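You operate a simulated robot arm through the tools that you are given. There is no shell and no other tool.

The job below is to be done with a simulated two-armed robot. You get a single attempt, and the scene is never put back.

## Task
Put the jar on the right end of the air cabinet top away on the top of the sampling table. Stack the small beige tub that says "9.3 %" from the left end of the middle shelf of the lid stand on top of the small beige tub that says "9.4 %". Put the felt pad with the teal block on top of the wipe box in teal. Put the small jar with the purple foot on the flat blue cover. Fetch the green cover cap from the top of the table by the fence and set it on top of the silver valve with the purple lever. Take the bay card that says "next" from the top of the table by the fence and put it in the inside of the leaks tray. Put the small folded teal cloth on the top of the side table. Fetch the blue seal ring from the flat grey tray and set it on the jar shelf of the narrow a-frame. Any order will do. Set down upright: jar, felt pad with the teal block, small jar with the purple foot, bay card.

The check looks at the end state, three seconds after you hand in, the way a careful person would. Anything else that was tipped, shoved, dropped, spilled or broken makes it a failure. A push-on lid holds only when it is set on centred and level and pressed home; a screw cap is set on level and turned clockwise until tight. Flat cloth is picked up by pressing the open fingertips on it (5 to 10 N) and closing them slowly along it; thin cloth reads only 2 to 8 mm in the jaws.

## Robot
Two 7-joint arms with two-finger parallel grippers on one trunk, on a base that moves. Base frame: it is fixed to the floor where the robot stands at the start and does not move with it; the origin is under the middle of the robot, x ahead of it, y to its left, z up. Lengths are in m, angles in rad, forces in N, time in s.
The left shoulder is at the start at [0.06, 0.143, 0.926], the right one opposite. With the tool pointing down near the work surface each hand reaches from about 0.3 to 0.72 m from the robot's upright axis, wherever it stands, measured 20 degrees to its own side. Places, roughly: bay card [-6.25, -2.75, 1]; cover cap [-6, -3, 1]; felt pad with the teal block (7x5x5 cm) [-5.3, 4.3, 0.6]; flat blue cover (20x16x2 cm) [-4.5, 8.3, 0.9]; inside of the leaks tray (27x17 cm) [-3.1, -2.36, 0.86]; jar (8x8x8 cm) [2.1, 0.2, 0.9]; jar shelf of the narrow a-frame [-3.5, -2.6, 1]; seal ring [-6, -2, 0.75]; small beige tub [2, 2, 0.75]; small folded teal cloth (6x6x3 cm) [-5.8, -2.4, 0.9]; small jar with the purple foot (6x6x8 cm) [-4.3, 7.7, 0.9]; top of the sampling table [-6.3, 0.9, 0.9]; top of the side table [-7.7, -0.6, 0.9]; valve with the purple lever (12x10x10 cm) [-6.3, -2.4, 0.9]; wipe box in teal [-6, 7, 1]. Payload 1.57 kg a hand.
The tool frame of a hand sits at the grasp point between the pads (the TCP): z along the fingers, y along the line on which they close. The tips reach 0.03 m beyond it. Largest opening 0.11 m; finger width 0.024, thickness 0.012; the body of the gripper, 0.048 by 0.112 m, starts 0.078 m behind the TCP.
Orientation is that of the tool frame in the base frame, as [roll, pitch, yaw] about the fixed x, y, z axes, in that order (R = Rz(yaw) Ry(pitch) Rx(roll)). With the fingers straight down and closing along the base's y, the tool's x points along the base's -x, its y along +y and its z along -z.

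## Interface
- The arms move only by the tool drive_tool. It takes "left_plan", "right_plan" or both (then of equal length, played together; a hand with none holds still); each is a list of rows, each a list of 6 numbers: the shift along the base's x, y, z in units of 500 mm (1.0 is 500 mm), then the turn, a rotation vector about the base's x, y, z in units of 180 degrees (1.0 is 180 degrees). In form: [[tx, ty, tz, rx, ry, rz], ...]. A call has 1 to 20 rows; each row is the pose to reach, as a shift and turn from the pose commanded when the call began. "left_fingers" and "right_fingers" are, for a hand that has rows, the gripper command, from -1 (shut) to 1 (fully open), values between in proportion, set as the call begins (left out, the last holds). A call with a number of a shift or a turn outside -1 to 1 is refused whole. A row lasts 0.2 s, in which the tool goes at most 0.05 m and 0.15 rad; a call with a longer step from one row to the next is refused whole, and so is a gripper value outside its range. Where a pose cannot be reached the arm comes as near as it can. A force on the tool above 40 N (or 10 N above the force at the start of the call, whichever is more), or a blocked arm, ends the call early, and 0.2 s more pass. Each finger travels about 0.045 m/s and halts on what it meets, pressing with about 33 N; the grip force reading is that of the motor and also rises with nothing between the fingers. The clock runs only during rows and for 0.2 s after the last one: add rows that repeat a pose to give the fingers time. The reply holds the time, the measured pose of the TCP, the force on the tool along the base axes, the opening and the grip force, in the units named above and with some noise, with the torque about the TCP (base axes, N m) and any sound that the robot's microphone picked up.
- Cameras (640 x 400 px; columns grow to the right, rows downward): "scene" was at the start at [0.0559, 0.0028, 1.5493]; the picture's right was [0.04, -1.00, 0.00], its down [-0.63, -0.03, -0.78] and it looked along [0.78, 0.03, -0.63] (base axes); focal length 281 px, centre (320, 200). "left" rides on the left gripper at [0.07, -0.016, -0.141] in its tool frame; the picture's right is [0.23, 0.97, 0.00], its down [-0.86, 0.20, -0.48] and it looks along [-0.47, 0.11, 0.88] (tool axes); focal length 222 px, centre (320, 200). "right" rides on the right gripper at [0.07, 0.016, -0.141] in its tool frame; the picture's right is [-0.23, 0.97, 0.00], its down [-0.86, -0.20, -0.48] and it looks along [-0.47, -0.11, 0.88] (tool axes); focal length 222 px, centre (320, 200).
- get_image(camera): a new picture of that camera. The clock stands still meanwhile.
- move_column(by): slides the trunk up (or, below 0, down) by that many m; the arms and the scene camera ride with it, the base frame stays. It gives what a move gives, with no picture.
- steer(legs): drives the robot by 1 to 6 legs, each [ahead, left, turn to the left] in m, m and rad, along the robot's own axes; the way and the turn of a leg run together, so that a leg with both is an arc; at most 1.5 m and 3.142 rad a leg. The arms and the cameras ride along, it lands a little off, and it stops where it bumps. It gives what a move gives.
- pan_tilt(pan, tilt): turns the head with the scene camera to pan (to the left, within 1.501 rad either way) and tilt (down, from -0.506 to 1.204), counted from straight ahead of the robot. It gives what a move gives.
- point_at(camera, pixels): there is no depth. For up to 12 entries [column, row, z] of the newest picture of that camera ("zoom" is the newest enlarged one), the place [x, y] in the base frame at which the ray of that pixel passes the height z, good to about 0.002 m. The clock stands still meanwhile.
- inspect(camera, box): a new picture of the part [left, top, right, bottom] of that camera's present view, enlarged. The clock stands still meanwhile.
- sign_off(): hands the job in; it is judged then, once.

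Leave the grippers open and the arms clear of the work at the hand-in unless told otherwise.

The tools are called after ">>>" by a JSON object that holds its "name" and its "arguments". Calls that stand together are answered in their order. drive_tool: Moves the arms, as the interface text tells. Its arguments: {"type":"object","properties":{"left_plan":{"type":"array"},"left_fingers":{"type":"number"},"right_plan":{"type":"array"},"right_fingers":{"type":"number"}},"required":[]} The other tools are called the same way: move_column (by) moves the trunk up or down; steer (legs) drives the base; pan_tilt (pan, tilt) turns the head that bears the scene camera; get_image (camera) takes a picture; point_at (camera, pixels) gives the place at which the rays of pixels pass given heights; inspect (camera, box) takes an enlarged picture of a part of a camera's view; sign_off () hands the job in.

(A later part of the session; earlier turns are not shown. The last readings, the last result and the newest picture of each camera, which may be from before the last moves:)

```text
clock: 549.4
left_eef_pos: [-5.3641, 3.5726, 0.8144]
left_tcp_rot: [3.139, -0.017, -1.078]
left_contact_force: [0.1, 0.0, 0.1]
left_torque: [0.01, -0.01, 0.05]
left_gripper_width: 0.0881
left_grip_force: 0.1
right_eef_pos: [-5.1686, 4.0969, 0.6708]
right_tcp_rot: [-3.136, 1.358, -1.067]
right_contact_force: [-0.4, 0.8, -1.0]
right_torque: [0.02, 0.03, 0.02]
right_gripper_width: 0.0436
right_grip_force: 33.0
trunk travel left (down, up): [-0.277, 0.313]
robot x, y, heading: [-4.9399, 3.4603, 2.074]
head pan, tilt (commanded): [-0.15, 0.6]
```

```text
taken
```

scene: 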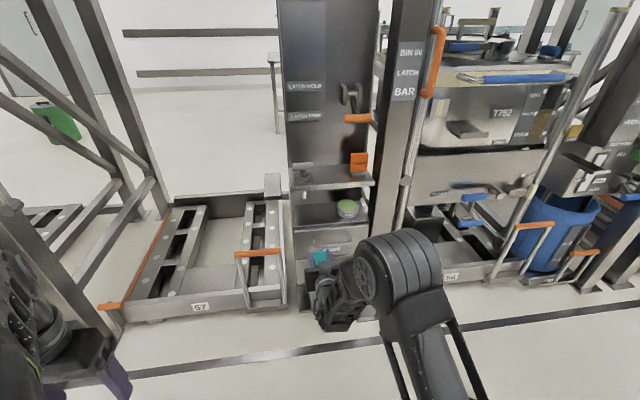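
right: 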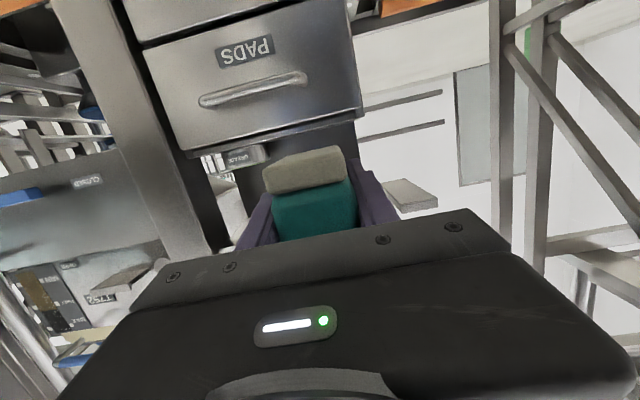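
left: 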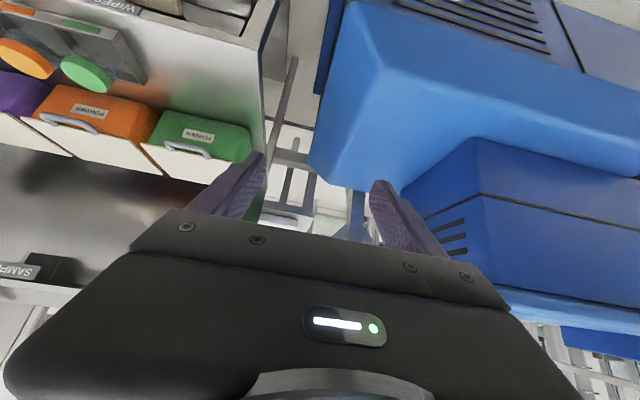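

The pad is out, upright in the grip. I back off more and look for the way around the bays to the area behind.

>>> {"name": "steer", "arguments": {"legs": [[-0.35, 0, 0]]}}

>>> {"name": "move_column", "arguments": {"by": 0.25}}

>>> {"name": "pan_tilt", "arguments": {"pan": 0.8, "tilt": 0.35}}

>>> {"name": "get_image", "arguments": {"camera": "scene"}}

>>> {"name": "pan_tilt", "arguments": {"pan": -1.1, "tilt": 0.3}}

>>> {"name": "get_image", "arguments": {"camera": "scene"}}

```text
clock: 551.7
left_eef_pos: [-5.197, 3.265, 0.8152]
left_tcp_rot: [3.142, -0.017, -1.07]
left_contact_force: [-0.1, -0.7, -0.2]
left_torque: [-0.01, 0.0, -0.01]
left_gripper_width: 0.0877
left_grip_force: 0.1
right_eef_pos: [-5.0056, 3.7911, 0.6708]
right_tcp_rot: [-3.136, 1.361, -1.061]
right_contact_force: [-0.5, -0.3, -1.0]
right_torque: [0.0, 0.03, 0.0]
right_gripper_width: 0.0434
right_grip_force: 32.9
trunk travel left (down, up): [-0.277, 0.313]
robot x, y, heading: [-4.7726, 3.1552, 2.077]
head pan, tilt (commanded): [-0.15, 0.6]
```

```text
clock: 554.2
left_eef_pos: [-5.1976, 3.2659, 1.0655]
left_tcp_rot: [3.141, -0.019, -1.072]
left_contact_force: [-0.2, 0.4, -0.7]
left_torque: [-0.04, 0.03, 0.02]
left_gripper_width: 0.0878
left_grip_force: 0.1
right_eef_pos: [-5.0067, 3.7919, 0.9194]
right_tcp_rot: [-3.136, 1.361, -1.061]
right_contact_force: [-0.6, 0.4, -0.7]
right_torque: [0.02, -0.01, 0.01]
right_gripper_width: 0.0436
right_grip_force: 33.2
trunk travel left (down, up): [-0.527, 0.063]
robot x, y, heading: [-4.7753, 3.1553, 2.081]
head pan, tilt (commanded): [-0.15, 0.6]
```

```text
clock: 555.5
left_eef_pos: [-5.1961, 3.2648, 1.0651]
left_tcp_rot: [3.14, -0.018, -1.071]
left_contact_force: [-0.5, 0.6, -0.6]
left_torque: [-0.01, 0.04, 0.03]
left_gripper_width: 0.088
left_grip_force: 0.1
right_eef_pos: [-5.0062, 3.7914, 0.9193]
right_tcp_rot: [-3.137, 1.36, -1.062]
right_contact_force: [0.1, -0.2, -0.3]
right_torque: [0.02, 0.0, -0.03]
right_gripper_width: 0.0435
right_grip_force: 32.8
trunk travel left (down, up): [-0.527, 0.063]
robot x, y, heading: [-4.7728, 3.1548, 2.082]
head pan, tilt (commanded): [0.799, 0.351]
```

```text
taken
```

scene: 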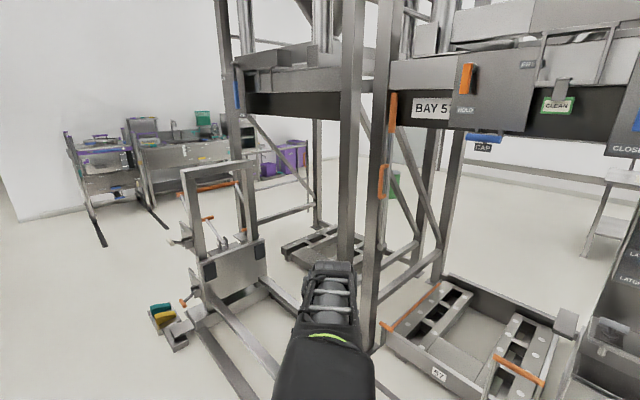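

```text
clock: 557.3
left_eef_pos: [-5.1972, 3.2671, 1.0654]
left_tcp_rot: [3.141, -0.018, -1.072]
left_contact_force: [-0.2, -0.5, -0.7]
left_torque: [0.01, 0.02, -0.02]
left_gripper_width: 0.0881
left_grip_force: 0.1
right_eef_pos: [-5.0063, 3.7921, 0.9212]
right_tcp_rot: [-3.135, 1.36, -1.061]
right_contact_force: [-0.5, 0.1, -0.7]
right_torque: [-0.05, -0.01, 0.02]
right_gripper_width: 0.0437
right_grip_force: 33.1
trunk travel left (down, up): [-0.527, 0.063]
robot x, y, heading: [-4.7715, 3.1576, 2.078]
head pan, tilt (commanded): [-1.1, 0.3]
```

```text
taken
```

scene: 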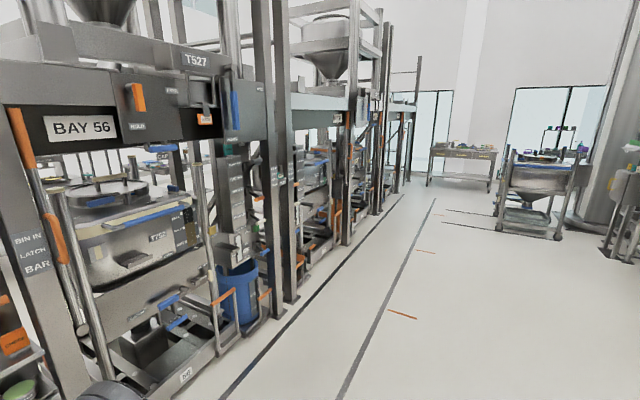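

I turn left to travel facing −u (pad hand leading), then drive 1.5 m and look for the gap left of the rail trolley.

>>> {"name": "steer", "arguments": {"legs": [[-0.1, 0, 0], [0, 0, 1.56], [1.45, 0.05, 0]]}}

>>> {"name": "pan_tilt", "arguments": {"pan": -0.5, "tilt": 0.45}}

>>> {"name": "get_image", "arguments": {"camera": "scene"}}

```text
clock: 569.4
left_eef_pos: [-6.1343, 1.8632, 1.065]
left_tcp_rot: [3.14, -0.016, 0.487]
left_contact_force: [-1.0, 1.0, -0.2]
left_torque: [-0.01, -0.03, -0.02]
left_gripper_width: 0.088
left_grip_force: 0.0
right_eef_pos: [-6.657, 2.0591, 0.9191]
right_tcp_rot: [-3.137, 1.36, 0.499]
right_contact_force: [-0.2, -0.8, 0.0]
right_torque: [-0.01, -0.01, 0.01]
right_gripper_width: 0.0435
right_grip_force: 32.8
trunk travel left (down, up): [-0.527, 0.063]
robot x, y, heading: [-6.02, 2.2883, -2.648]
head pan, tilt (commanded): [-1.1, 0.3]
```

```text
clock: 570.4
left_eef_pos: [-6.1329, 1.8632, 1.0665]
left_tcp_rot: [3.139, -0.019, 0.489]
left_contact_force: [-0.1, -0.6, 1.0]
left_torque: [-0.01, -0.01, -0.02]
left_gripper_width: 0.088
left_grip_force: 0.2
right_eef_pos: [-6.6577, 2.0591, 0.9195]
right_tcp_rot: [-3.136, 1.361, 0.501]
right_contact_force: [-0.2, 1.1, -0.9]
right_torque: [0.01, 0.01, 0.06]
right_gripper_width: 0.0436
right_grip_force: 32.7
trunk travel left (down, up): [-0.527, 0.063]
robot x, y, heading: [-6.0225, 2.2869, -2.643]
head pan, tilt (commanded): [-0.499, 0.45]
```

```text
taken
```

scene: 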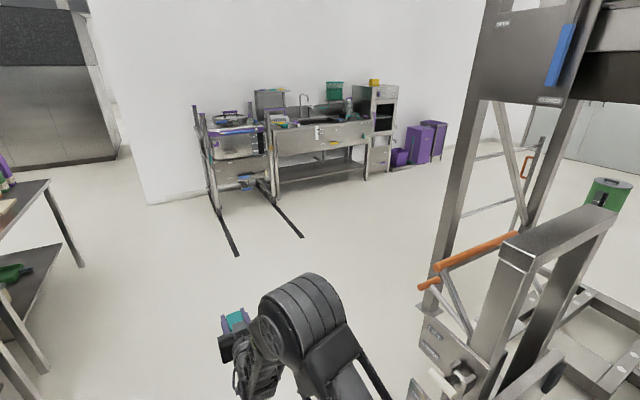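

Open floor ahead toward the wash bench. I measure a few floor points and drive 1.0 m further.

>>> {"name": "point_at", "arguments": {"camera": "scene", "pixels": [[238, 257, 0], [302, 237, 0], [150, 205, 0], [412, 395, 0.3], [440, 390, 0.3], [515, 330, 0], [390, 170, 0]]}}

>>> {"name": "steer", "arguments": {"legs": [[1.0, 0.0, 0]]}}

>>> {"name": "pan_tilt", "arguments": {"pan": -1.1, "tilt": 0.5}}

>>> {"name": "get_image", "arguments": {"camera": "scene"}}

```text
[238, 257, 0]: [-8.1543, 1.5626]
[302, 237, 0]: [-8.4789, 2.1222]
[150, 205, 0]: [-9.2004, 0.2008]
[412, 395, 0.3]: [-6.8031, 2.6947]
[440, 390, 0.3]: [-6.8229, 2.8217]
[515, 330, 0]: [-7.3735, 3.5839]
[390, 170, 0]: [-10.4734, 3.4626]
```

```text
clock: 575.6
left_eef_pos: [-6.9906, 1.3618, 1.0662]
left_tcp_rot: [3.139, -0.018, 0.526]
left_contact_force: [0.9, 0.6, 0.8]
left_torque: [0.01, -0.02, -0.02]
left_gripper_width: 0.0879
left_grip_force: 0.1
right_eef_pos: [-7.5215, 1.5371, 0.9193]
right_tcp_rot: [-3.136, 1.36, 0.539]
right_contact_force: [-0.4, -0.5, -0.6]
right_torque: [-0.01, 0.03, 0.0]
right_gripper_width: 0.0436
right_grip_force: 33.3
trunk travel left (down, up): [-0.527, 0.063]
robot x, y, heading: [-6.8919, 1.7956, -2.609]
head pan, tilt (commanded): [-0.499, 0.45]
```

```text
clock: 576.6
left_eef_pos: [-6.99, 1.3621, 1.0647]
left_tcp_rot: [3.14, -0.017, 0.527]
left_contact_force: [0.3, 0.1, -0.5]
left_torque: [-0.01, -0.02, 0.01]
left_gripper_width: 0.0881
left_grip_force: 0.2
right_eef_pos: [-7.5218, 1.5389, 0.9211]
right_tcp_rot: [-3.137, 1.359, 0.539]
right_contact_force: [0.0, 0.0, -0.1]
right_torque: [-0.01, 0.02, 0.0]
right_gripper_width: 0.0434
right_grip_force: 32.9
trunk travel left (down, up): [-0.527, 0.063]
robot x, y, heading: [-6.891, 1.7895, -2.607]
head pan, tilt (commanded): [-1.1, 0.499]
```

```text
taken
```

scene: 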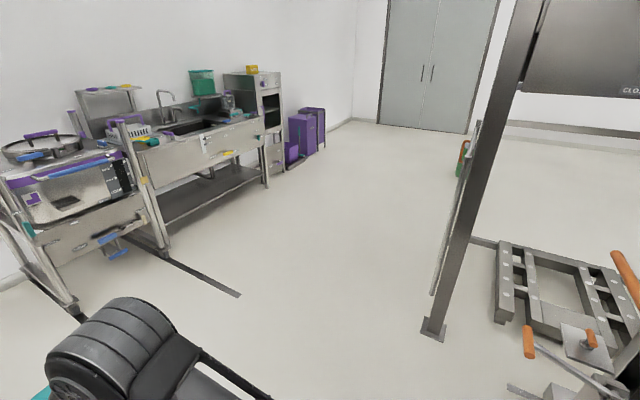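

Wide open floor beyond. I measure the post and track end, then turn right to face +v.

>>> {"name": "point_at", "arguments": {"camera": "scene", "pixels": [[433, 335, 0], [238, 296, 0], [510, 390, 0.1], [460, 178, 0], [330, 140, 0]]}}

>>> {"name": "steer", "arguments": {"legs": [[0, 0, -1.607]]}}

>>> {"name": "pan_tilt", "arguments": {"pan": -0.2, "tilt": 0.35}}

>>> {"name": "get_image", "arguments": {"camera": "scene"}}

```text
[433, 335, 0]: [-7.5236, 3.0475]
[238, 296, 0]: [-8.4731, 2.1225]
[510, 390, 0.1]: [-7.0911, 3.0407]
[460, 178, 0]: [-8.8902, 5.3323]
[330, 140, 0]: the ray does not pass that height
```

```text
clock: 580.9
left_eef_pos: [-7.3163, 1.9056, 1.0651]
left_tcp_rot: [3.139, -0.017, -1.085]
left_contact_force: [0.0, 0.7, -0.1]
left_torque: [-0.01, -0.02, 0.0]
left_gripper_width: 0.0882
left_grip_force: 0.1
right_eef_pos: [-7.119, 2.4285, 0.92]
right_tcp_rot: [-3.137, 1.358, -1.071]
right_contact_force: [0.1, -0.5, -0.6]
right_torque: [0.02, 0.0, 0.0]
right_gripper_width: 0.0436
right_grip_force: 32.7
trunk travel left (down, up): [-0.527, 0.063]
robot x, y, heading: [-6.8867, 1.7881, 2.066]
head pan, tilt (commanded): [-1.1, 0.499]
```

```text
clock: 582.1
left_eef_pos: [-7.3156, 1.9051, 1.0656]
left_tcp_rot: [3.141, -0.018, -1.084]
left_contact_force: [-0.5, -0.4, 0.0]
left_torque: [0.02, 0.0, -0.04]
left_gripper_width: 0.0879
left_grip_force: 0.1
right_eef_pos: [-7.1193, 2.4302, 0.92]
right_tcp_rot: [-3.136, 1.36, -1.071]
right_contact_force: [0.1, -0.7, -1.8]
right_torque: [0.03, 0.02, 0.0]
right_gripper_width: 0.0433
right_grip_force: 33.4
trunk travel left (down, up): [-0.527, 0.063]
robot x, y, heading: [-6.8909, 1.7933, 2.069]
head pan, tilt (commanded): [-0.201, 0.351]
```

```text
taken
```

scene: 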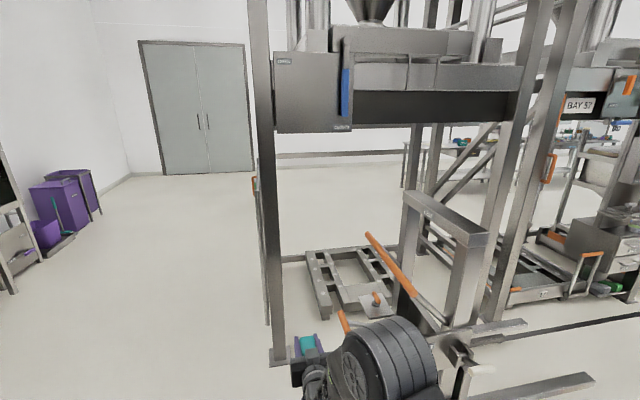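

The bay frame's end post is at u≈−5.16. I slide left 0.65 m and drive forward past it.

>>> {"name": "steer", "arguments": {"legs": [[0, 0.65, 0], [1.5, 0, 0], [1.3, 0, 0]]}}

>>> {"name": "pan_tilt", "arguments": {"pan": -1.1, "tilt": 0.4}}

>>> {"name": "get_image", "arguments": {"camera": "scene"}}

```text
clock: 598.9
left_eef_pos: [-9.2607, 3.9967, 1.0646]
left_tcp_rot: [3.141, -0.016, -1.051]
left_contact_force: [0.6, -0.3, 0.3]
left_torque: [-0.04, 0.02, -0.02]
left_gripper_width: 0.0881
left_grip_force: 0.1
right_eef_pos: [-9.0797, 4.5261, 0.9202]
right_tcp_rot: [-3.135, 1.359, -1.04]
right_contact_force: [0.7, 0.1, -0.6]
right_torque: [0.0, -0.01, 0.03]
right_gripper_width: 0.0435
right_grip_force: 32.4
trunk travel left (down, up): [-0.527, 0.063]
robot x, y, heading: [-8.8353, 3.9, 2.101]
head pan, tilt (commanded): [-0.201, 0.351]
```

```text
clock: 600.1
left_eef_pos: [-9.261, 3.9964, 1.0649]
left_tcp_rot: [3.14, -0.017, -1.051]
left_contact_force: [0.5, 0.3, -0.1]
left_torque: [-0.03, -0.02, 0.0]
left_gripper_width: 0.0881
left_grip_force: 0.1
right_eef_pos: [-9.0816, 4.5273, 0.9213]
right_tcp_rot: [-3.137, 1.36, -1.04]
right_contact_force: [0.4, -0.3, -0.8]
right_torque: [0.01, 0.03, -0.01]
right_gripper_width: 0.0436
right_grip_force: 33.5
trunk travel left (down, up): [-0.527, 0.063]
robot x, y, heading: [-8.8374, 3.8991, 2.096]
head pan, tilt (commanded): [-1.1, 0.4]
```

```text
taken
```

scene: 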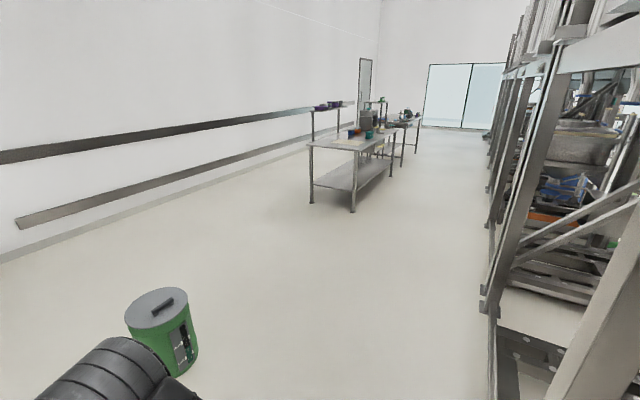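

A wide aisle runs behind the bays with tables along the far wall. I measure the green bin, the table legs and the bay backs.

>>> {"name": "point_at", "arguments": {"camera": "scene", "pixels": [[165, 378, 0], [200, 365, 0], [310, 204, 0], [352, 213, 0], [490, 310, 0], [498, 395, 0], [414, 166, 0], [308, 140, 0.9]]}}

>>> {"name": "inspect", "arguments": {"camera": "scene", "box": [280, 70, 460, 220]}}

```text
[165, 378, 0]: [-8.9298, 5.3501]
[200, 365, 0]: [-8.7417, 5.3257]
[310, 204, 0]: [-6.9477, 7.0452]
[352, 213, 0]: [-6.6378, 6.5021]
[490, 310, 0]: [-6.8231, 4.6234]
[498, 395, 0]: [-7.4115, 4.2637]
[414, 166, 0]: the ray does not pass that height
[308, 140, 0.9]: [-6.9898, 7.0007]
```

```text
2.67 times, centred on (370, 145) of scene
```

zoom: 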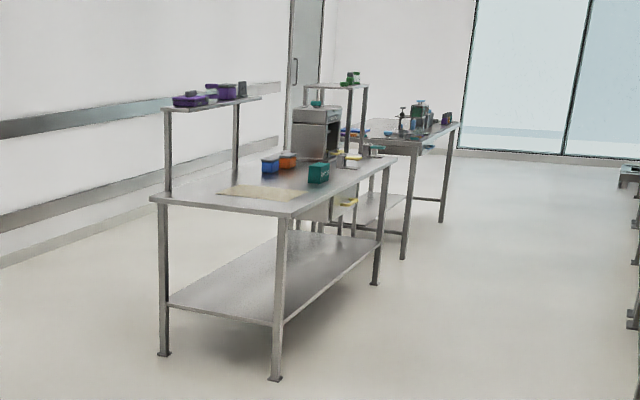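

The teal wipe box stands on that table at about u −1.9, v 9. I go forward 0.4 m, turn right to face +u, and drive along the aisle 2.6 m.

>>> {"name": "steer", "arguments": {"legs": [[0.4, 0, 0], [0, 0, -1.6], [1.4, 0, 0], [1.2, 0, 0]]}}

>>> {"name": "pan_tilt", "arguments": {"pan": 0.5, "tilt": 0.5}}

>>> {"name": "get_image", "arguments": {"camera": "scene"}}

```text
clock: 618.8
left_eef_pos: [-6.6328, 5.9376, 1.0638]
left_tcp_rot: [3.141, -0.018, -2.639]
left_contact_force: [-0.1, -1.1, 0.7]
left_torque: [-0.02, -0.03, 0.01]
left_gripper_width: 0.088
left_grip_force: 0.1
right_eef_pos: [-6.1055, 5.7485, 0.9201]
right_tcp_rot: [-3.137, 1.36, -2.629]
right_contact_force: [0.3, -0.9, -0.4]
right_torque: [0.0, -0.04, -0.01]
right_gripper_width: 0.0435
right_grip_force: 33.2
trunk travel left (down, up): [-0.527, 0.063]
robot x, y, heading: [-6.7426, 5.507, 0.513]
head pan, tilt (commanded): [-1.1, 0.4]
```

```text
clock: 620.5
left_eef_pos: [-6.6315, 5.9367, 1.0655]
left_tcp_rot: [3.139, -0.018, -2.639]
left_contact_force: [0.0, -0.1, -0.3]
left_torque: [0.01, 0.0, 0.01]
left_gripper_width: 0.088
left_grip_force: 0.1
right_eef_pos: [-6.1049, 5.7477, 0.9196]
right_tcp_rot: [-3.137, 1.359, -2.628]
right_contact_force: [-0.1, 0.0, -0.5]
right_torque: [-0.01, 0.01, 0.01]
right_gripper_width: 0.0436
right_grip_force: 33.1
trunk travel left (down, up): [-0.527, 0.063]
robot x, y, heading: [-6.7441, 5.5093, 0.517]
head pan, tilt (commanded): [0.499, 0.499]
```

```text
taken
```

scene: 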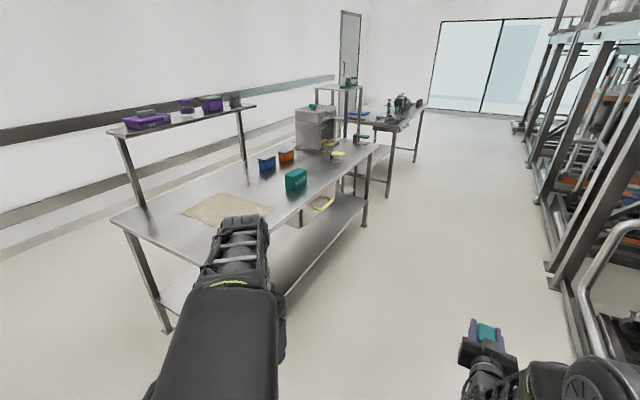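

>>> {"name": "inspect", "arguments": {"camera": "scene", "box": [200, 90, 440, 240]}}

>>> {"name": "point_at", "arguments": {"camera": "scene", "pixels": [[296, 188, 0.87], [296, 172, 0.95], [170, 331, 0], [362, 227, 0], [110, 215, 0.87], [378, 143, 0.87], [387, 196, 0], [424, 107, 0.87]]}}

```text
2.67 times, centred on (320, 165) of scene
```

zoom: 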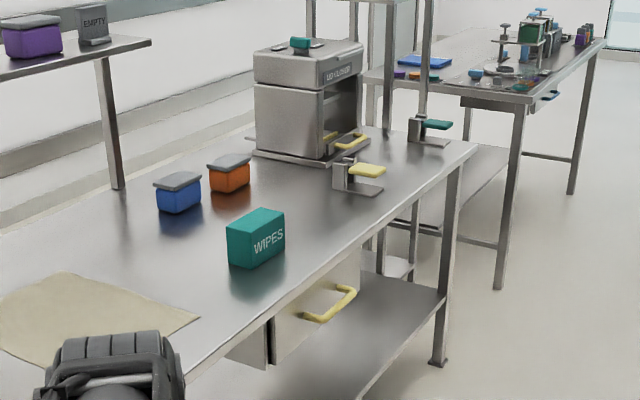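

```text
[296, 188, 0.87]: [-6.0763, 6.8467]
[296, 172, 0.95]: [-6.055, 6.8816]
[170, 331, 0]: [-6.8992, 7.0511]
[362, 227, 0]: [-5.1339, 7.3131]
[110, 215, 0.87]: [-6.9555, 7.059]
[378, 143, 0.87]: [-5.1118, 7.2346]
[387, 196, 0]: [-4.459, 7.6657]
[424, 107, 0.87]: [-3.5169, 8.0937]
```

The teal WIPES box is near the table's front edge at about (−6.07,6.86). I raise the trunk 6 cm, drive 1.13 m ahead, and turn left to face the table.

>>> {"name": "move_column", "arguments": {"by": 0.06}}

>>> {"name": "steer", "arguments": {"legs": [[1.13, 0.0, -0.02], [0, 0, 1.57]]}}

>>> {"name": "pan_tilt", "arguments": {"pan": 0.0, "tilt": 0.6}}

>>> {"name": "get_image", "arguments": {"camera": "scene"}}

>>> {"name": "get_image", "arguments": {"camera": "right"}}

```text
clock: 621.5
left_eef_pos: [-6.6316, 5.9375, 1.1244]
left_tcp_rot: [-3.142, -0.018, -2.639]
left_contact_force: [-0.2, -0.2, 0.4]
left_torque: [-0.03, -0.03, 0.03]
left_gripper_width: 0.0881
left_grip_force: 0.0
right_eef_pos: [-6.1053, 5.7492, 0.9801]
right_tcp_rot: [-3.138, 1.361, -2.626]
right_contact_force: [0.7, -0.1, -0.7]
right_torque: [-0.01, -0.01, -0.02]
right_gripper_width: 0.0437
right_grip_force: 32.6
trunk travel left (down, up): [-0.587, 0.003]
robot x, y, heading: [-6.7386, 5.512, 0.513]
head pan, tilt (commanded): [0.499, 0.499]
```

```text
clock: 631.2
left_eef_pos: [-6.1454, 6.1931, 1.1251]
left_tcp_rot: [3.139, -0.017, -1.091]
left_contact_force: [-0.4, 0.8, -0.6]
left_torque: [0.01, 0.01, -0.02]
left_gripper_width: 0.0881
left_grip_force: 0.1
right_eef_pos: [-5.944, 6.7153, 0.9796]
right_tcp_rot: [-3.137, 1.359, -1.079]
right_contact_force: [0.3, -0.1, -0.7]
right_torque: [0.02, 0.02, -0.05]
right_gripper_width: 0.0434
right_grip_force: 32.9
trunk travel left (down, up): [-0.587, 0.003]
robot x, y, heading: [-5.7235, 6.0764, 2.062]
head pan, tilt (commanded): [0.499, 0.499]
```

```text
clock: 632.1
left_eef_pos: [-6.1451, 6.1925, 1.1247]
left_tcp_rot: [3.139, -0.018, -1.091]
left_contact_force: [0.7, 0.4, -0.4]
left_torque: [0.0, -0.04, 0.01]
left_gripper_width: 0.088
left_grip_force: 0.1
right_eef_pos: [-5.9438, 6.7148, 0.9802]
right_tcp_rot: [-3.138, 1.36, -1.078]
right_contact_force: [0.4, -0.1, -0.7]
right_torque: [0.03, -0.02, -0.01]
right_gripper_width: 0.0439
right_grip_force: 32.5
trunk travel left (down, up): [-0.587, 0.003]
robot x, y, heading: [-5.7192, 6.0732, 2.063]
head pan, tilt (commanded): [0.0, 0.6]
```

```text
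taken
```

scene: 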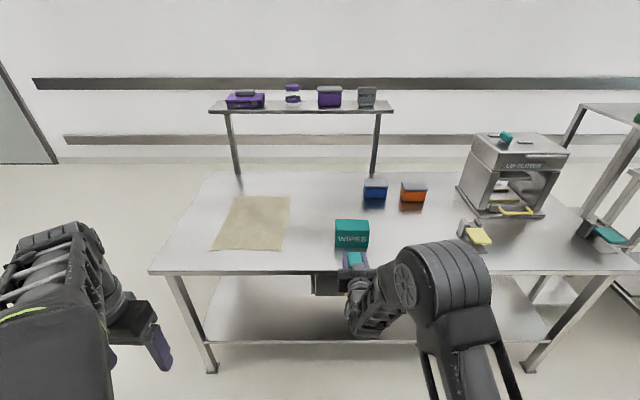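

```text
taken
```

right: 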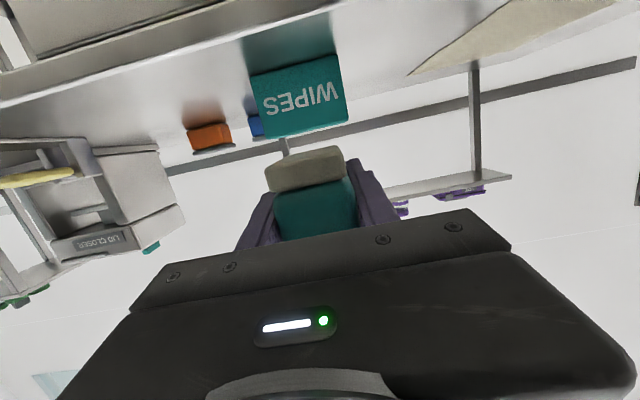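

>>> {"name": "inspect", "arguments": {"camera": "scene", "box": [310, 200, 400, 270]}}

```text
5.71 times, centred on (355, 235) of scene
```

zoom: 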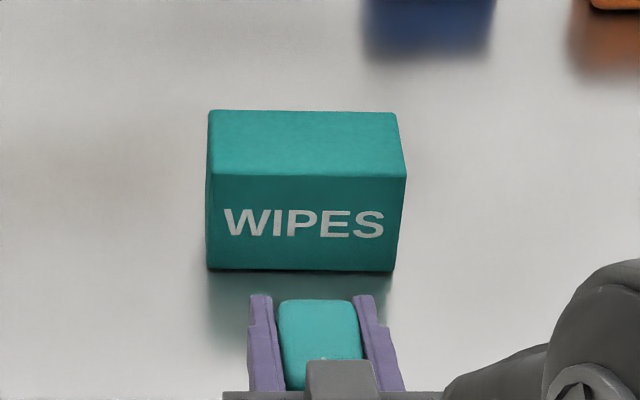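

>>> {"name": "point_at", "arguments": {"camera": "zoom", "pixels": [[208, 270, 0.865], [393, 272, 0.865], [208, 175, 0.94], [407, 175, 0.94], [208, 175, 0.95], [407, 175, 0.95], [208, 175, 0.93], [208, 112, 0.94], [398, 113, 0.94], [305, 143, 0.94], [320, 385, 0.985]]}}

```text
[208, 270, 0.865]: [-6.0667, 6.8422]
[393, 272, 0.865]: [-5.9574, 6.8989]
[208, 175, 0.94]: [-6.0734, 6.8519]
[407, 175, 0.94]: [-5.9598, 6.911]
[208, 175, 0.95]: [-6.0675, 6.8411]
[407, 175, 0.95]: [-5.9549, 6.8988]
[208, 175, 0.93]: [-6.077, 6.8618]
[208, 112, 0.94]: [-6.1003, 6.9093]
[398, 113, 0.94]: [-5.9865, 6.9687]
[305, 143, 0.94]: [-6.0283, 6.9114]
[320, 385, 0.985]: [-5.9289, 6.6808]
```

Box top: z≈0.949, 12.3×6.3 cm, centre ≈(−6.025,6.8995). I measure where the pad sits in my fingers (far top edge at zoom (320,300), z≈1.005).

>>> {"name": "point_at", "arguments": {"camera": "zoom", "pixels": [[320, 300, 1.005], [280, 302, 1.005], [358, 302, 1.005], [320, 300, 1.0], [262, 296, 0.985], [370, 296, 0.985]]}}

>>> {"name": "inspect", "arguments": {"camera": "right", "box": [220, 100, 420, 250]}}

```text
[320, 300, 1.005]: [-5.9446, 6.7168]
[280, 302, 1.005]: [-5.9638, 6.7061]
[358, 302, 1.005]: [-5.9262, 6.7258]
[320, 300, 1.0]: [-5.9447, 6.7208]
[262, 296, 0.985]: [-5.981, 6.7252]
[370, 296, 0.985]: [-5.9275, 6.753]
```

```text
2.67 times, centred on (320, 175) of right
```

zoom: 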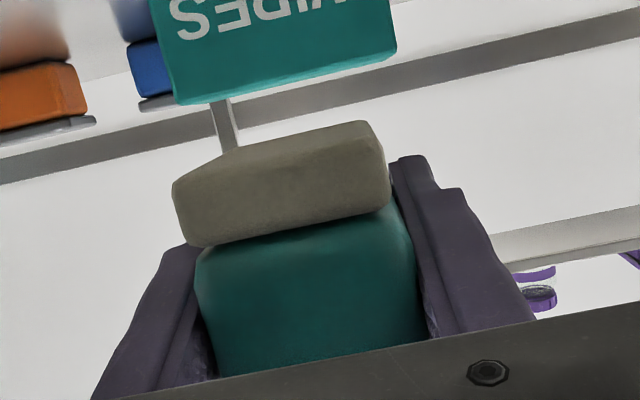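

I estimate the pad's centre is ~2 cm behind the TCP. I raise the hand 6 cm and then drive the base forward 0.2 m toward the box.

>>> {"name": "drive_tool", "arguments": {"right_plan": [[0, 0, 0.04, 0, 0, 0], [0, 0, 0.08, 0, 0, 0], [0, 0, 0.12, 0, 0, 0], [0, 0, 0.12, 0, 0, 0]]}}

>>> {"name": "steer", "arguments": {"legs": [[0.2, 0, 0.005]]}}

>>> {"name": "inspect", "arguments": {"camera": "scene", "box": [300, 190, 410, 290]}}

>>> {"name": "get_image", "arguments": {"camera": "right"}}

```text
clock: 633.1
left_eef_pos: [-6.1446, 6.194, 1.1247]
left_tcp_rot: [3.14, -0.016, -1.091]
left_contact_force: [0.5, 0.1, 0.5]
left_torque: [-0.01, -0.05, -0.01]
left_gripper_width: 0.088
left_grip_force: 0.1
right_eef_pos: [-5.9447, 6.7155, 1.0397]
right_tcp_rot: [-3.134, 1.36, -1.079]
right_contact_force: [0.0, 0.3, -1.1]
right_torque: [0.01, 0.02, 0.07]
right_gripper_width: 0.0438
right_grip_force: 33.1
trunk travel left (down, up): [-0.587, 0.003]
robot x, y, heading: [-5.7234, 6.0763, 2.062]
head pan, tilt (commanded): [0.0, 0.6]
```

```text
clock: 634.7
left_eef_pos: [-6.2444, 6.3701, 1.1246]
left_tcp_rot: [3.139, -0.018, -1.08]
left_contact_force: [0.5, 0.9, 0.5]
left_torque: [-0.03, -0.04, 0.01]
left_gripper_width: 0.0879
left_grip_force: 0.0
right_eef_pos: [-6.0508, 6.8944, 1.0393]
right_tcp_rot: [-3.136, 1.358, -1.067]
right_contact_force: [-0.2, 0.1, -0.3]
right_torque: [0.04, 0.02, 0.01]
right_gripper_width: 0.0435
right_grip_force: 32.6
trunk travel left (down, up): [-0.587, 0.003]
robot x, y, heading: [-5.8199, 6.2592, 2.073]
head pan, tilt (commanded): [0.0, 0.6]
```

```text
4.00 times, centred on (355, 240) of scene
```

zoom: 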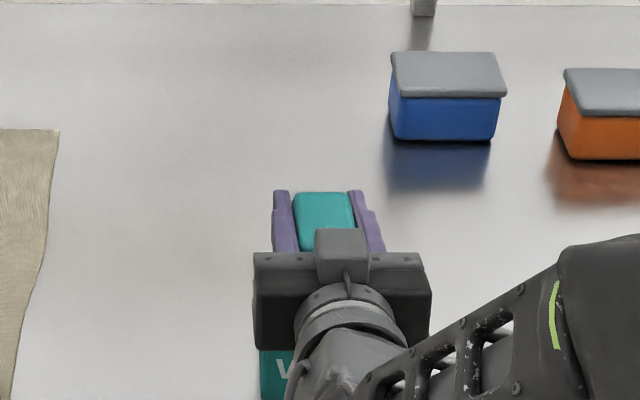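

```text
taken
```

right: 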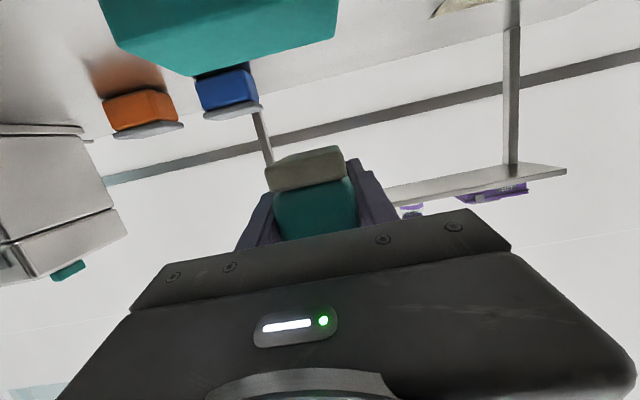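

I shift +2.5 cm in u and +1.1 cm in v, then lower 5 cm.

>>> {"name": "drive_tool", "arguments": {"right_plan": [[0.017, 0.022, 0, 0, 0, 0], [0.033, 0.043, 0, 0, 0, 0], [0.033, 0.043, -0.04, 0, 0, 0], [0.033, 0.043, -0.08, 0, 0, 0], [0.033, 0.043, -0.1, 0, 0, 0], [0.033, 0.043, -0.1, 0, 0, 0]]}}

>>> {"name": "get_image", "arguments": {"camera": "right"}}

>>> {"name": "inspect", "arguments": {"camera": "scene", "box": [300, 190, 410, 290]}}

```text
clock: 636.1
left_eef_pos: [-6.2445, 6.3696, 1.1249]
left_tcp_rot: [3.14, -0.018, -1.08]
left_contact_force: [-0.3, 0.3, -0.7]
left_torque: [0.0, 0.07, 0.01]
left_gripper_width: 0.088
left_grip_force: 0.1
right_eef_pos: [-6.0454, 6.9061, 0.9906]
right_tcp_rot: [-3.121, 1.359, -1.068]
right_contact_force: [-0.1, -0.3, -0.5]
right_torque: [0.02, 0.03, 0.03]
right_gripper_width: 0.0434
right_grip_force: 33.2
right hand out of reach, approached as far as the arm can: row 2, 3, 4, 5, 6
trunk travel left (down, up): [-0.587, 0.003]
robot x, y, heading: [-5.8197, 6.2578, 2.074]
head pan, tilt (commanded): [0.0, 0.6]
```

```text
taken
```

right: 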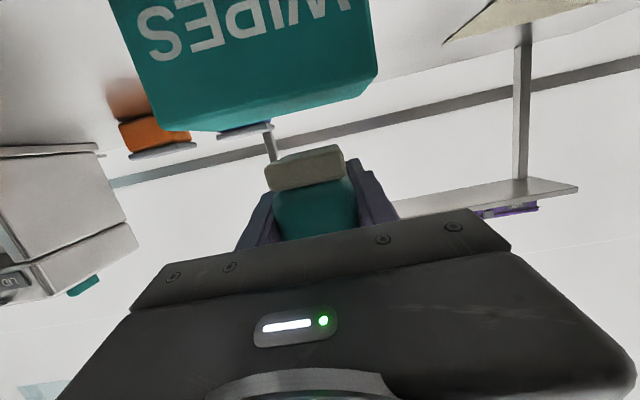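

```text
4.00 times, centred on (355, 240) of scene
```

zoom: 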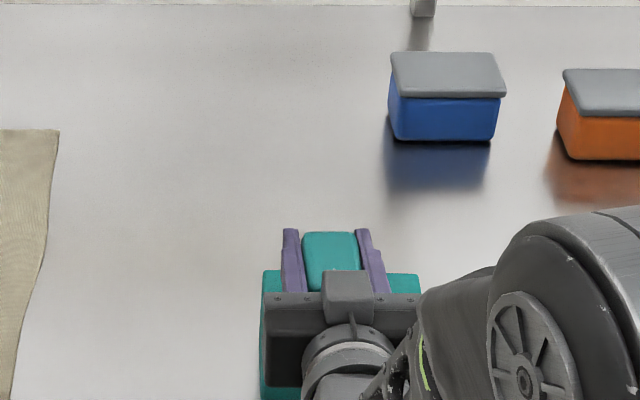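

I check the alignment: pad far top edge at zoom (330,232) z≈1.016 versus box back edge at (270,271) z≈0.949.

>>> {"name": "point_at", "arguments": {"camera": "zoom", "pixels": [[330, 232, 1.0156], [306, 234, 1.0156], [356, 234, 1.0156], [270, 271, 0.949], [412, 275, 0.949], [262, 272, 0.949], [421, 276, 0.949], [330, 232, 1.01]]}}

```text
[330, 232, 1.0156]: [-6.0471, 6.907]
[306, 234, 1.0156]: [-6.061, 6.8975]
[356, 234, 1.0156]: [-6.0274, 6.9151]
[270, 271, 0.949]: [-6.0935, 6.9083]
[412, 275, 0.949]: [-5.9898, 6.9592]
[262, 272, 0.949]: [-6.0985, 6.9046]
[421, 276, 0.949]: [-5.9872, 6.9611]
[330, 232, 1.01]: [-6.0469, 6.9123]
```

The pad lies within the box top's outline (box v 8.906–8.977, pad far edge ≈8.957). I lower with the trunk: first 1.2 cm.

>>> {"name": "move_column", "arguments": {"by": -0.012}}

>>> {"name": "get_image", "arguments": {"camera": "right"}}

```text
clock: 636.7
left_eef_pos: [-6.244, 6.3689, 1.114]
left_tcp_rot: [3.139, -0.018, -1.081]
left_contact_force: [-1.0, 0.8, 0.4]
left_torque: [0.01, 0.01, 0.01]
left_gripper_width: 0.0877
left_grip_force: 0.2
right_eef_pos: [-6.0454, 6.9072, 0.9804]
right_tcp_rot: [-3.12, 1.357, -1.065]
right_contact_force: [-0.4, 0.3, -1.2]
right_torque: [-0.01, 0.02, 0.01]
right_gripper_width: 0.0436
right_grip_force: 33.8
trunk travel left (down, up): [-0.575, 0.015]
robot x, y, heading: [-5.8182, 6.2561, 2.07]
head pan, tilt (commanded): [0.0, 0.6]
```

```text
taken
```

right: 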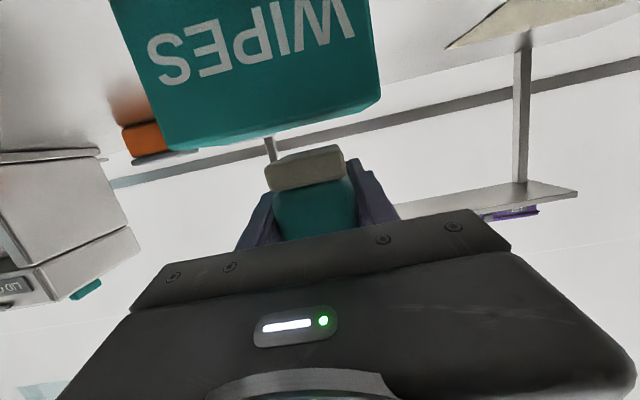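

The hand view suggests the box top is lower (≈0.93), with the pad about centred front-to-back. I continue lowering in small trunk steps, watching force.

>>> {"name": "move_column", "arguments": {"by": -0.012}}

>>> {"name": "get_image", "arguments": {"camera": "right"}}

```text
clock: 637.3
left_eef_pos: [-6.2435, 6.3701, 1.1018]
left_tcp_rot: [3.139, -0.016, -1.081]
left_contact_force: [0.2, -1.0, 0.2]
left_torque: [0.02, -0.03, 0.01]
left_gripper_width: 0.0879
left_grip_force: 0.1
right_eef_pos: [-6.0442, 6.9065, 0.9674]
right_tcp_rot: [-3.12, 1.358, -1.065]
right_contact_force: [0.0, 1.6, -0.8]
right_torque: [0.01, 0.02, 0.01]
right_gripper_width: 0.0436
right_grip_force: 32.4
trunk travel left (down, up): [-0.563, 0.027]
robot x, y, heading: [-5.8188, 6.2552, 2.077]
head pan, tilt (commanded): [0.0, 0.6]
```

```text
taken
```

right: 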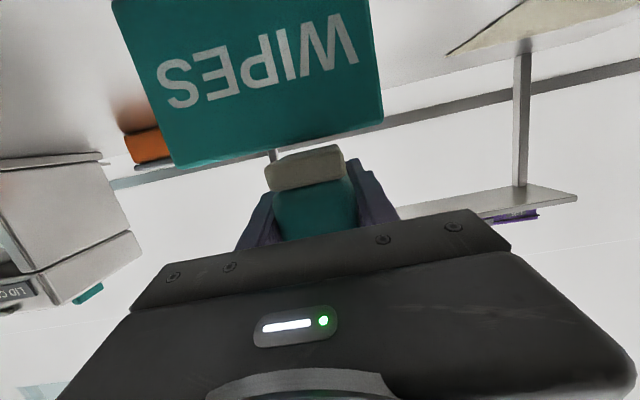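

>>> {"name": "move_column", "arguments": {"by": -0.008}}

>>> {"name": "move_column", "arguments": {"by": -0.004}}

>>> {"name": "inspect", "arguments": {"camera": "right", "box": [220, 60, 420, 250]}}

```text
clock: 637.9
left_eef_pos: [-6.2434, 6.3689, 1.0941]
left_tcp_rot: [3.14, -0.016, -1.079]
left_contact_force: [-0.1, 0.6, -0.2]
left_torque: [-0.01, 0.07, 0.02]
left_gripper_width: 0.0876
left_grip_force: 0.1
right_eef_pos: [-6.0456, 6.9074, 0.9606]
right_tcp_rot: [-3.124, 1.36, -1.068]
right_contact_force: [-0.6, 2.1, 6.2]
right_torque: [-0.04, 0.11, -0.01]
right_gripper_width: 0.044
right_grip_force: 32.9
trunk travel left (down, up): [-0.555, 0.035]
robot x, y, heading: [-5.8179, 6.2556, 2.071]
head pan, tilt (commanded): [0.0, 0.6]
```

```text
clock: 638.4
left_eef_pos: [-6.2431, 6.3686, 1.0887]
left_tcp_rot: [3.141, -0.013, -1.081]
left_contact_force: [0.9, -0.6, 0.2]
left_torque: [0.0, -0.01, -0.03]
left_gripper_width: 0.0882
left_grip_force: 0.0
right_eef_pos: [-6.0453, 6.9067, 0.9598]
right_tcp_rot: [-3.125, 1.37, -1.072]
right_contact_force: [1.5, 1.6, 27.9]
right_torque: [-0.42, -0.12, 0.04]
right_gripper_width: 0.0436
right_grip_force: 33.5
trunk travel left (down, up): [-0.551, 0.039]
robot x, y, heading: [-5.8239, 6.2569, 2.075]
head pan, tilt (commanded): [0.0, 0.6]
```

```text
2.11 times, centred on (320, 155) of right
```

zoom: 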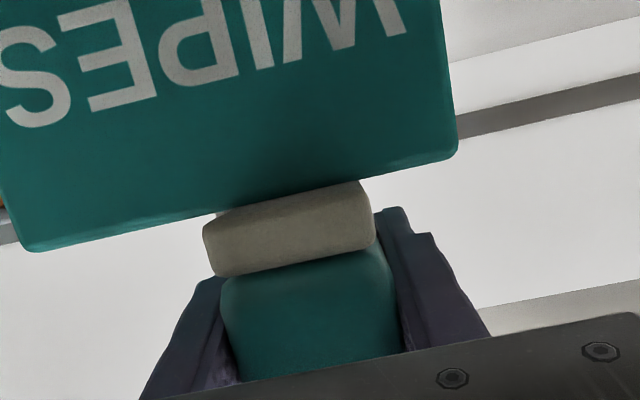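

Contact reached (28 N). Before releasing I double-check front-to-back placement in the scene view.

>>> {"name": "move_column", "arguments": {"by": 0.006}}

>>> {"name": "inspect", "arguments": {"camera": "scene", "box": [310, 190, 400, 260]}}

```text
clock: 639.0
left_eef_pos: [-6.245, 6.3686, 1.094]
left_tcp_rot: [3.139, -0.016, -1.081]
left_contact_force: [-0.1, 0.2, -0.7]
left_torque: [-0.03, -0.01, 0.0]
left_gripper_width: 0.0879
left_grip_force: 0.0
right_eef_pos: [-6.0451, 6.9065, 0.9601]
right_tcp_rot: [-3.117, 1.357, -1.062]
right_contact_force: [-2.3, 3.9, 13.7]
right_torque: [0.15, 0.26, -0.07]
right_gripper_width: 0.0435
right_grip_force: 33.2
trunk travel left (down, up): [-0.557, 0.033]
robot x, y, heading: [-5.8211, 6.2576, 2.072]
head pan, tilt (commanded): [0.0, 0.6]
```

```text
5.71 times, centred on (355, 225) of scene
```

zoom: 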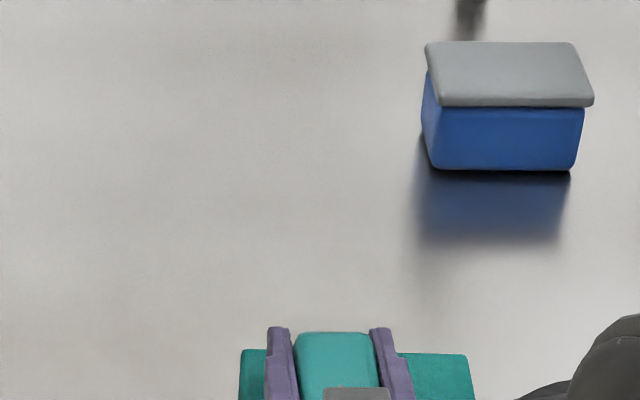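

>>> {"name": "point_at", "arguments": {"camera": "zoom", "pixels": [[335, 333, 0.986], [335, 333, 0.976], [335, 333, 0.966], [245, 350, 0.93], [465, 355, 0.93], [245, 350, 0.935], [245, 350, 0.925], [276, 328, 0.96], [380, 328, 0.96]]}}

```text
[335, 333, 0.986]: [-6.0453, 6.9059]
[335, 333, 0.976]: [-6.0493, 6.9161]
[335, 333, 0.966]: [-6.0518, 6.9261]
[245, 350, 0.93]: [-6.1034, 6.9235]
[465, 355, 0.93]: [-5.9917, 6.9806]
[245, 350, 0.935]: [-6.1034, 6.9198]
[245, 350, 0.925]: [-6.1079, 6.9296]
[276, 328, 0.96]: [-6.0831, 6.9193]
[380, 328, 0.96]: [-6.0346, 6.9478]
```

The pad sits ~2–3 cm too far toward me. I lift 1.2 cm, move the base 2.5 cm forward, and lower again.

>>> {"name": "move_column", "arguments": {"by": 0.012}}

>>> {"name": "steer", "arguments": {"legs": [[0.025, -0.012, 0]]}}

>>> {"name": "inspect", "arguments": {"camera": "scene", "box": [310, 190, 400, 260]}}

>>> {"name": "inspect", "arguments": {"camera": "right", "box": [220, 60, 420, 250]}}

```text
clock: 639.6
left_eef_pos: [-6.245, 6.3696, 1.1072]
left_tcp_rot: [3.141, -0.018, -1.081]
left_contact_force: [-0.9, 0.5, -0.6]
left_torque: [-0.01, -0.01, 0.01]
left_gripper_width: 0.0881
left_grip_force: 0.0
right_eef_pos: [-6.0447, 6.9073, 0.9711]
right_tcp_rot: [-3.118, 1.354, -1.062]
right_contact_force: [0.1, 0.2, -0.2]
right_torque: [0.02, 0.0, 0.01]
right_gripper_width: 0.0435
right_grip_force: 32.4
trunk travel left (down, up): [-0.569, 0.021]
robot x, y, heading: [-5.8157, 6.26, 2.077]
head pan, tilt (commanded): [0.0, 0.6]
```

```text
clock: 640.4
left_eef_pos: [-6.246, 6.3978, 1.1077]
left_tcp_rot: [3.139, -0.017, -1.079]
left_contact_force: [-0.1, 0.4, -0.8]
left_torque: [-0.05, 0.01, -0.01]
left_gripper_width: 0.088
left_grip_force: 0.0
right_eef_pos: [-6.0462, 6.9359, 0.9716]
right_tcp_rot: [-3.123, 1.356, -1.068]
right_contact_force: [-0.7, 0.0, -1.0]
right_torque: [0.03, 0.01, 0.02]
right_gripper_width: 0.0435
right_grip_force: 32.8
trunk travel left (down, up): [-0.569, 0.021]
robot x, y, heading: [-5.8199, 6.2805, 2.075]
head pan, tilt (commanded): [0.0, 0.6]
```

```text
5.71 times, centred on (355, 225) of scene
```

zoom: 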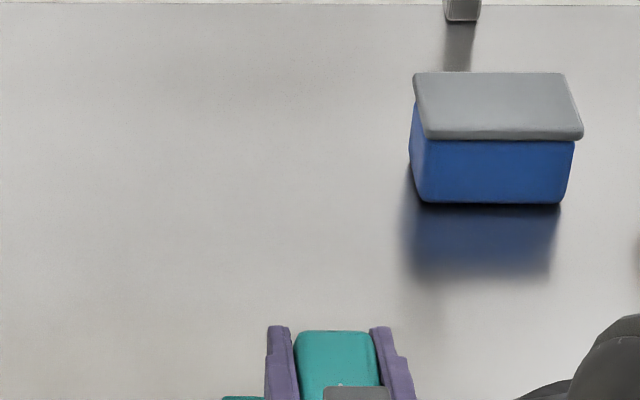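

```text
2.11 times, centred on (320, 155) of right
```

zoom: 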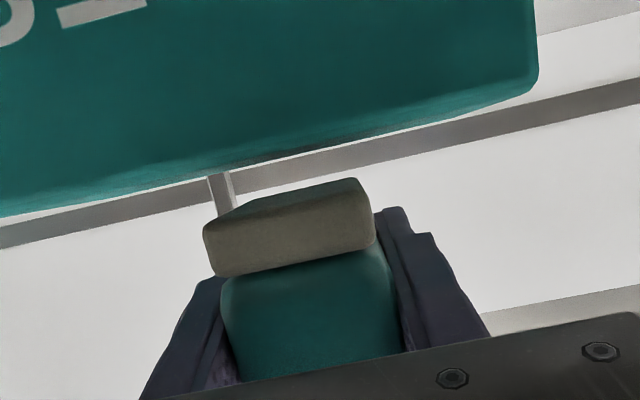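

Now centred laterally and 2.6 cm deeper. I lower 1.1 cm, then a few mm to contact.

>>> {"name": "move_column", "arguments": {"by": -0.011}}

>>> {"name": "move_column", "arguments": {"by": -0.002}}

>>> {"name": "inspect", "arguments": {"camera": "right", "box": [220, 60, 420, 250]}}

>>> {"name": "inspect", "arguments": {"camera": "scene", "box": [310, 200, 400, 270]}}

```text
clock: 641.0
left_eef_pos: [-6.2464, 6.3964, 1.097]
left_tcp_rot: [3.14, -0.015, -1.079]
left_contact_force: [-1.0, 0.2, 0.3]
left_torque: [0.01, 0.0, 0.02]
left_gripper_width: 0.0881
left_grip_force: 0.1
right_eef_pos: [-6.0468, 6.9342, 0.962]
right_tcp_rot: [-3.118, 1.358, -1.063]
right_contact_force: [-0.4, -0.7, -1.1]
right_torque: [0.0, 0.0, -0.01]
right_gripper_width: 0.0437
right_grip_force: 33.3
trunk travel left (down, up): [-0.558, 0.032]
robot x, y, heading: [-5.8226, 6.2819, 2.07]
head pan, tilt (commanded): [0.0, 0.6]
```

```text
clock: 641.5
left_eef_pos: [-6.2461, 6.3961, 1.0941]
left_tcp_rot: [3.14, -0.016, -1.079]
left_contact_force: [-0.3, 0.3, -0.6]
left_torque: [0.0, 0.0, 0.01]
left_gripper_width: 0.0879
left_grip_force: 0.0
right_eef_pos: [-6.0452, 6.9352, 0.9616]
right_tcp_rot: [-3.121, 1.358, -1.068]
right_contact_force: [-0.3, -0.4, 3.0]
right_torque: [-0.04, 0.09, -0.04]
right_gripper_width: 0.0435
right_grip_force: 32.7
trunk travel left (down, up): [-0.556, 0.034]
robot x, y, heading: [-5.8188, 6.2842, 2.073]
head pan, tilt (commanded): [0.0, 0.6]
```

```text
2.11 times, centred on (320, 155) of right
```

zoom: 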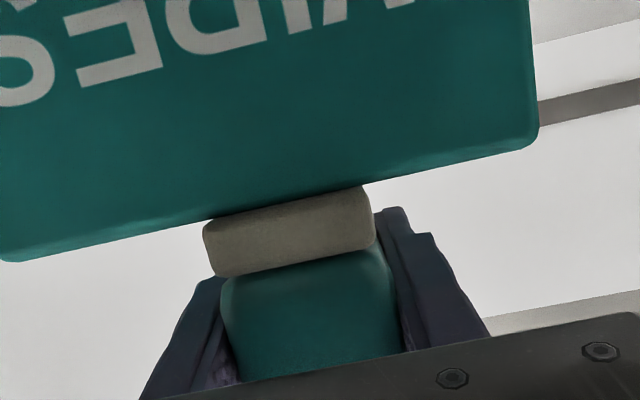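

```text
5.71 times, centred on (355, 235) of scene
```

zoom: 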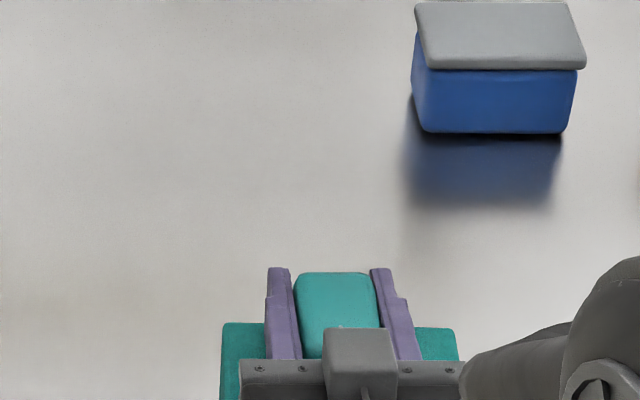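

>>> {"name": "point_at", "arguments": {"camera": "zoom", "pixels": [[335, 273, 0.987], [335, 273, 0.977], [232, 322, 0.93], [445, 328, 0.93]]}}

```text
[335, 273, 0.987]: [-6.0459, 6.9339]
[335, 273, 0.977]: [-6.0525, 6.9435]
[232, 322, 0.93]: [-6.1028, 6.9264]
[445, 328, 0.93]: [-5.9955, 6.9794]
```

Now the pad lies within the box top. I release.

>>> {"name": "drive_tool", "arguments": {"right_plan": [[0, 0, 0, 0, 0, 0], [0, 0, 0, 0, 0, 0], [0, 0, 0, 0, 0, 0], [0, 0, 0, 0, 0, 0]], "right_fingers": 0.4}}

>>> {"name": "inspect", "arguments": {"camera": "right", "box": [220, 60, 420, 250]}}

```text
clock: 642.5
left_eef_pos: [-6.246, 6.3968, 1.0937]
left_tcp_rot: [3.14, -0.016, -1.079]
left_contact_force: [-0.3, 0.3, 0.0]
left_torque: [-0.02, -0.04, 0.0]
left_gripper_width: 0.0878
left_grip_force: 0.0
right_eef_pos: [-6.047, 6.9354, 0.9606]
right_tcp_rot: [-3.119, 1.358, -1.065]
right_contact_force: [0.1, -0.2, -0.8]
right_torque: [0.01, -0.01, 0.01]
right_gripper_width: 0.0771
right_grip_force: 0.1
trunk travel left (down, up): [-0.556, 0.034]
robot x, y, heading: [-5.8181, 6.2811, 2.072]
head pan, tilt (commanded): [0.0, 0.6]
```

```text
2.11 times, centred on (320, 155) of right
```

zoom: 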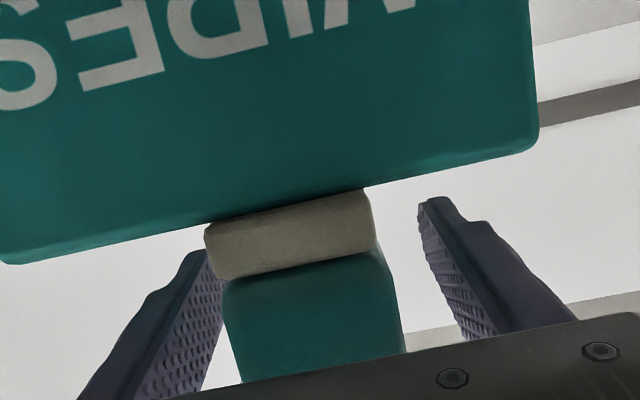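

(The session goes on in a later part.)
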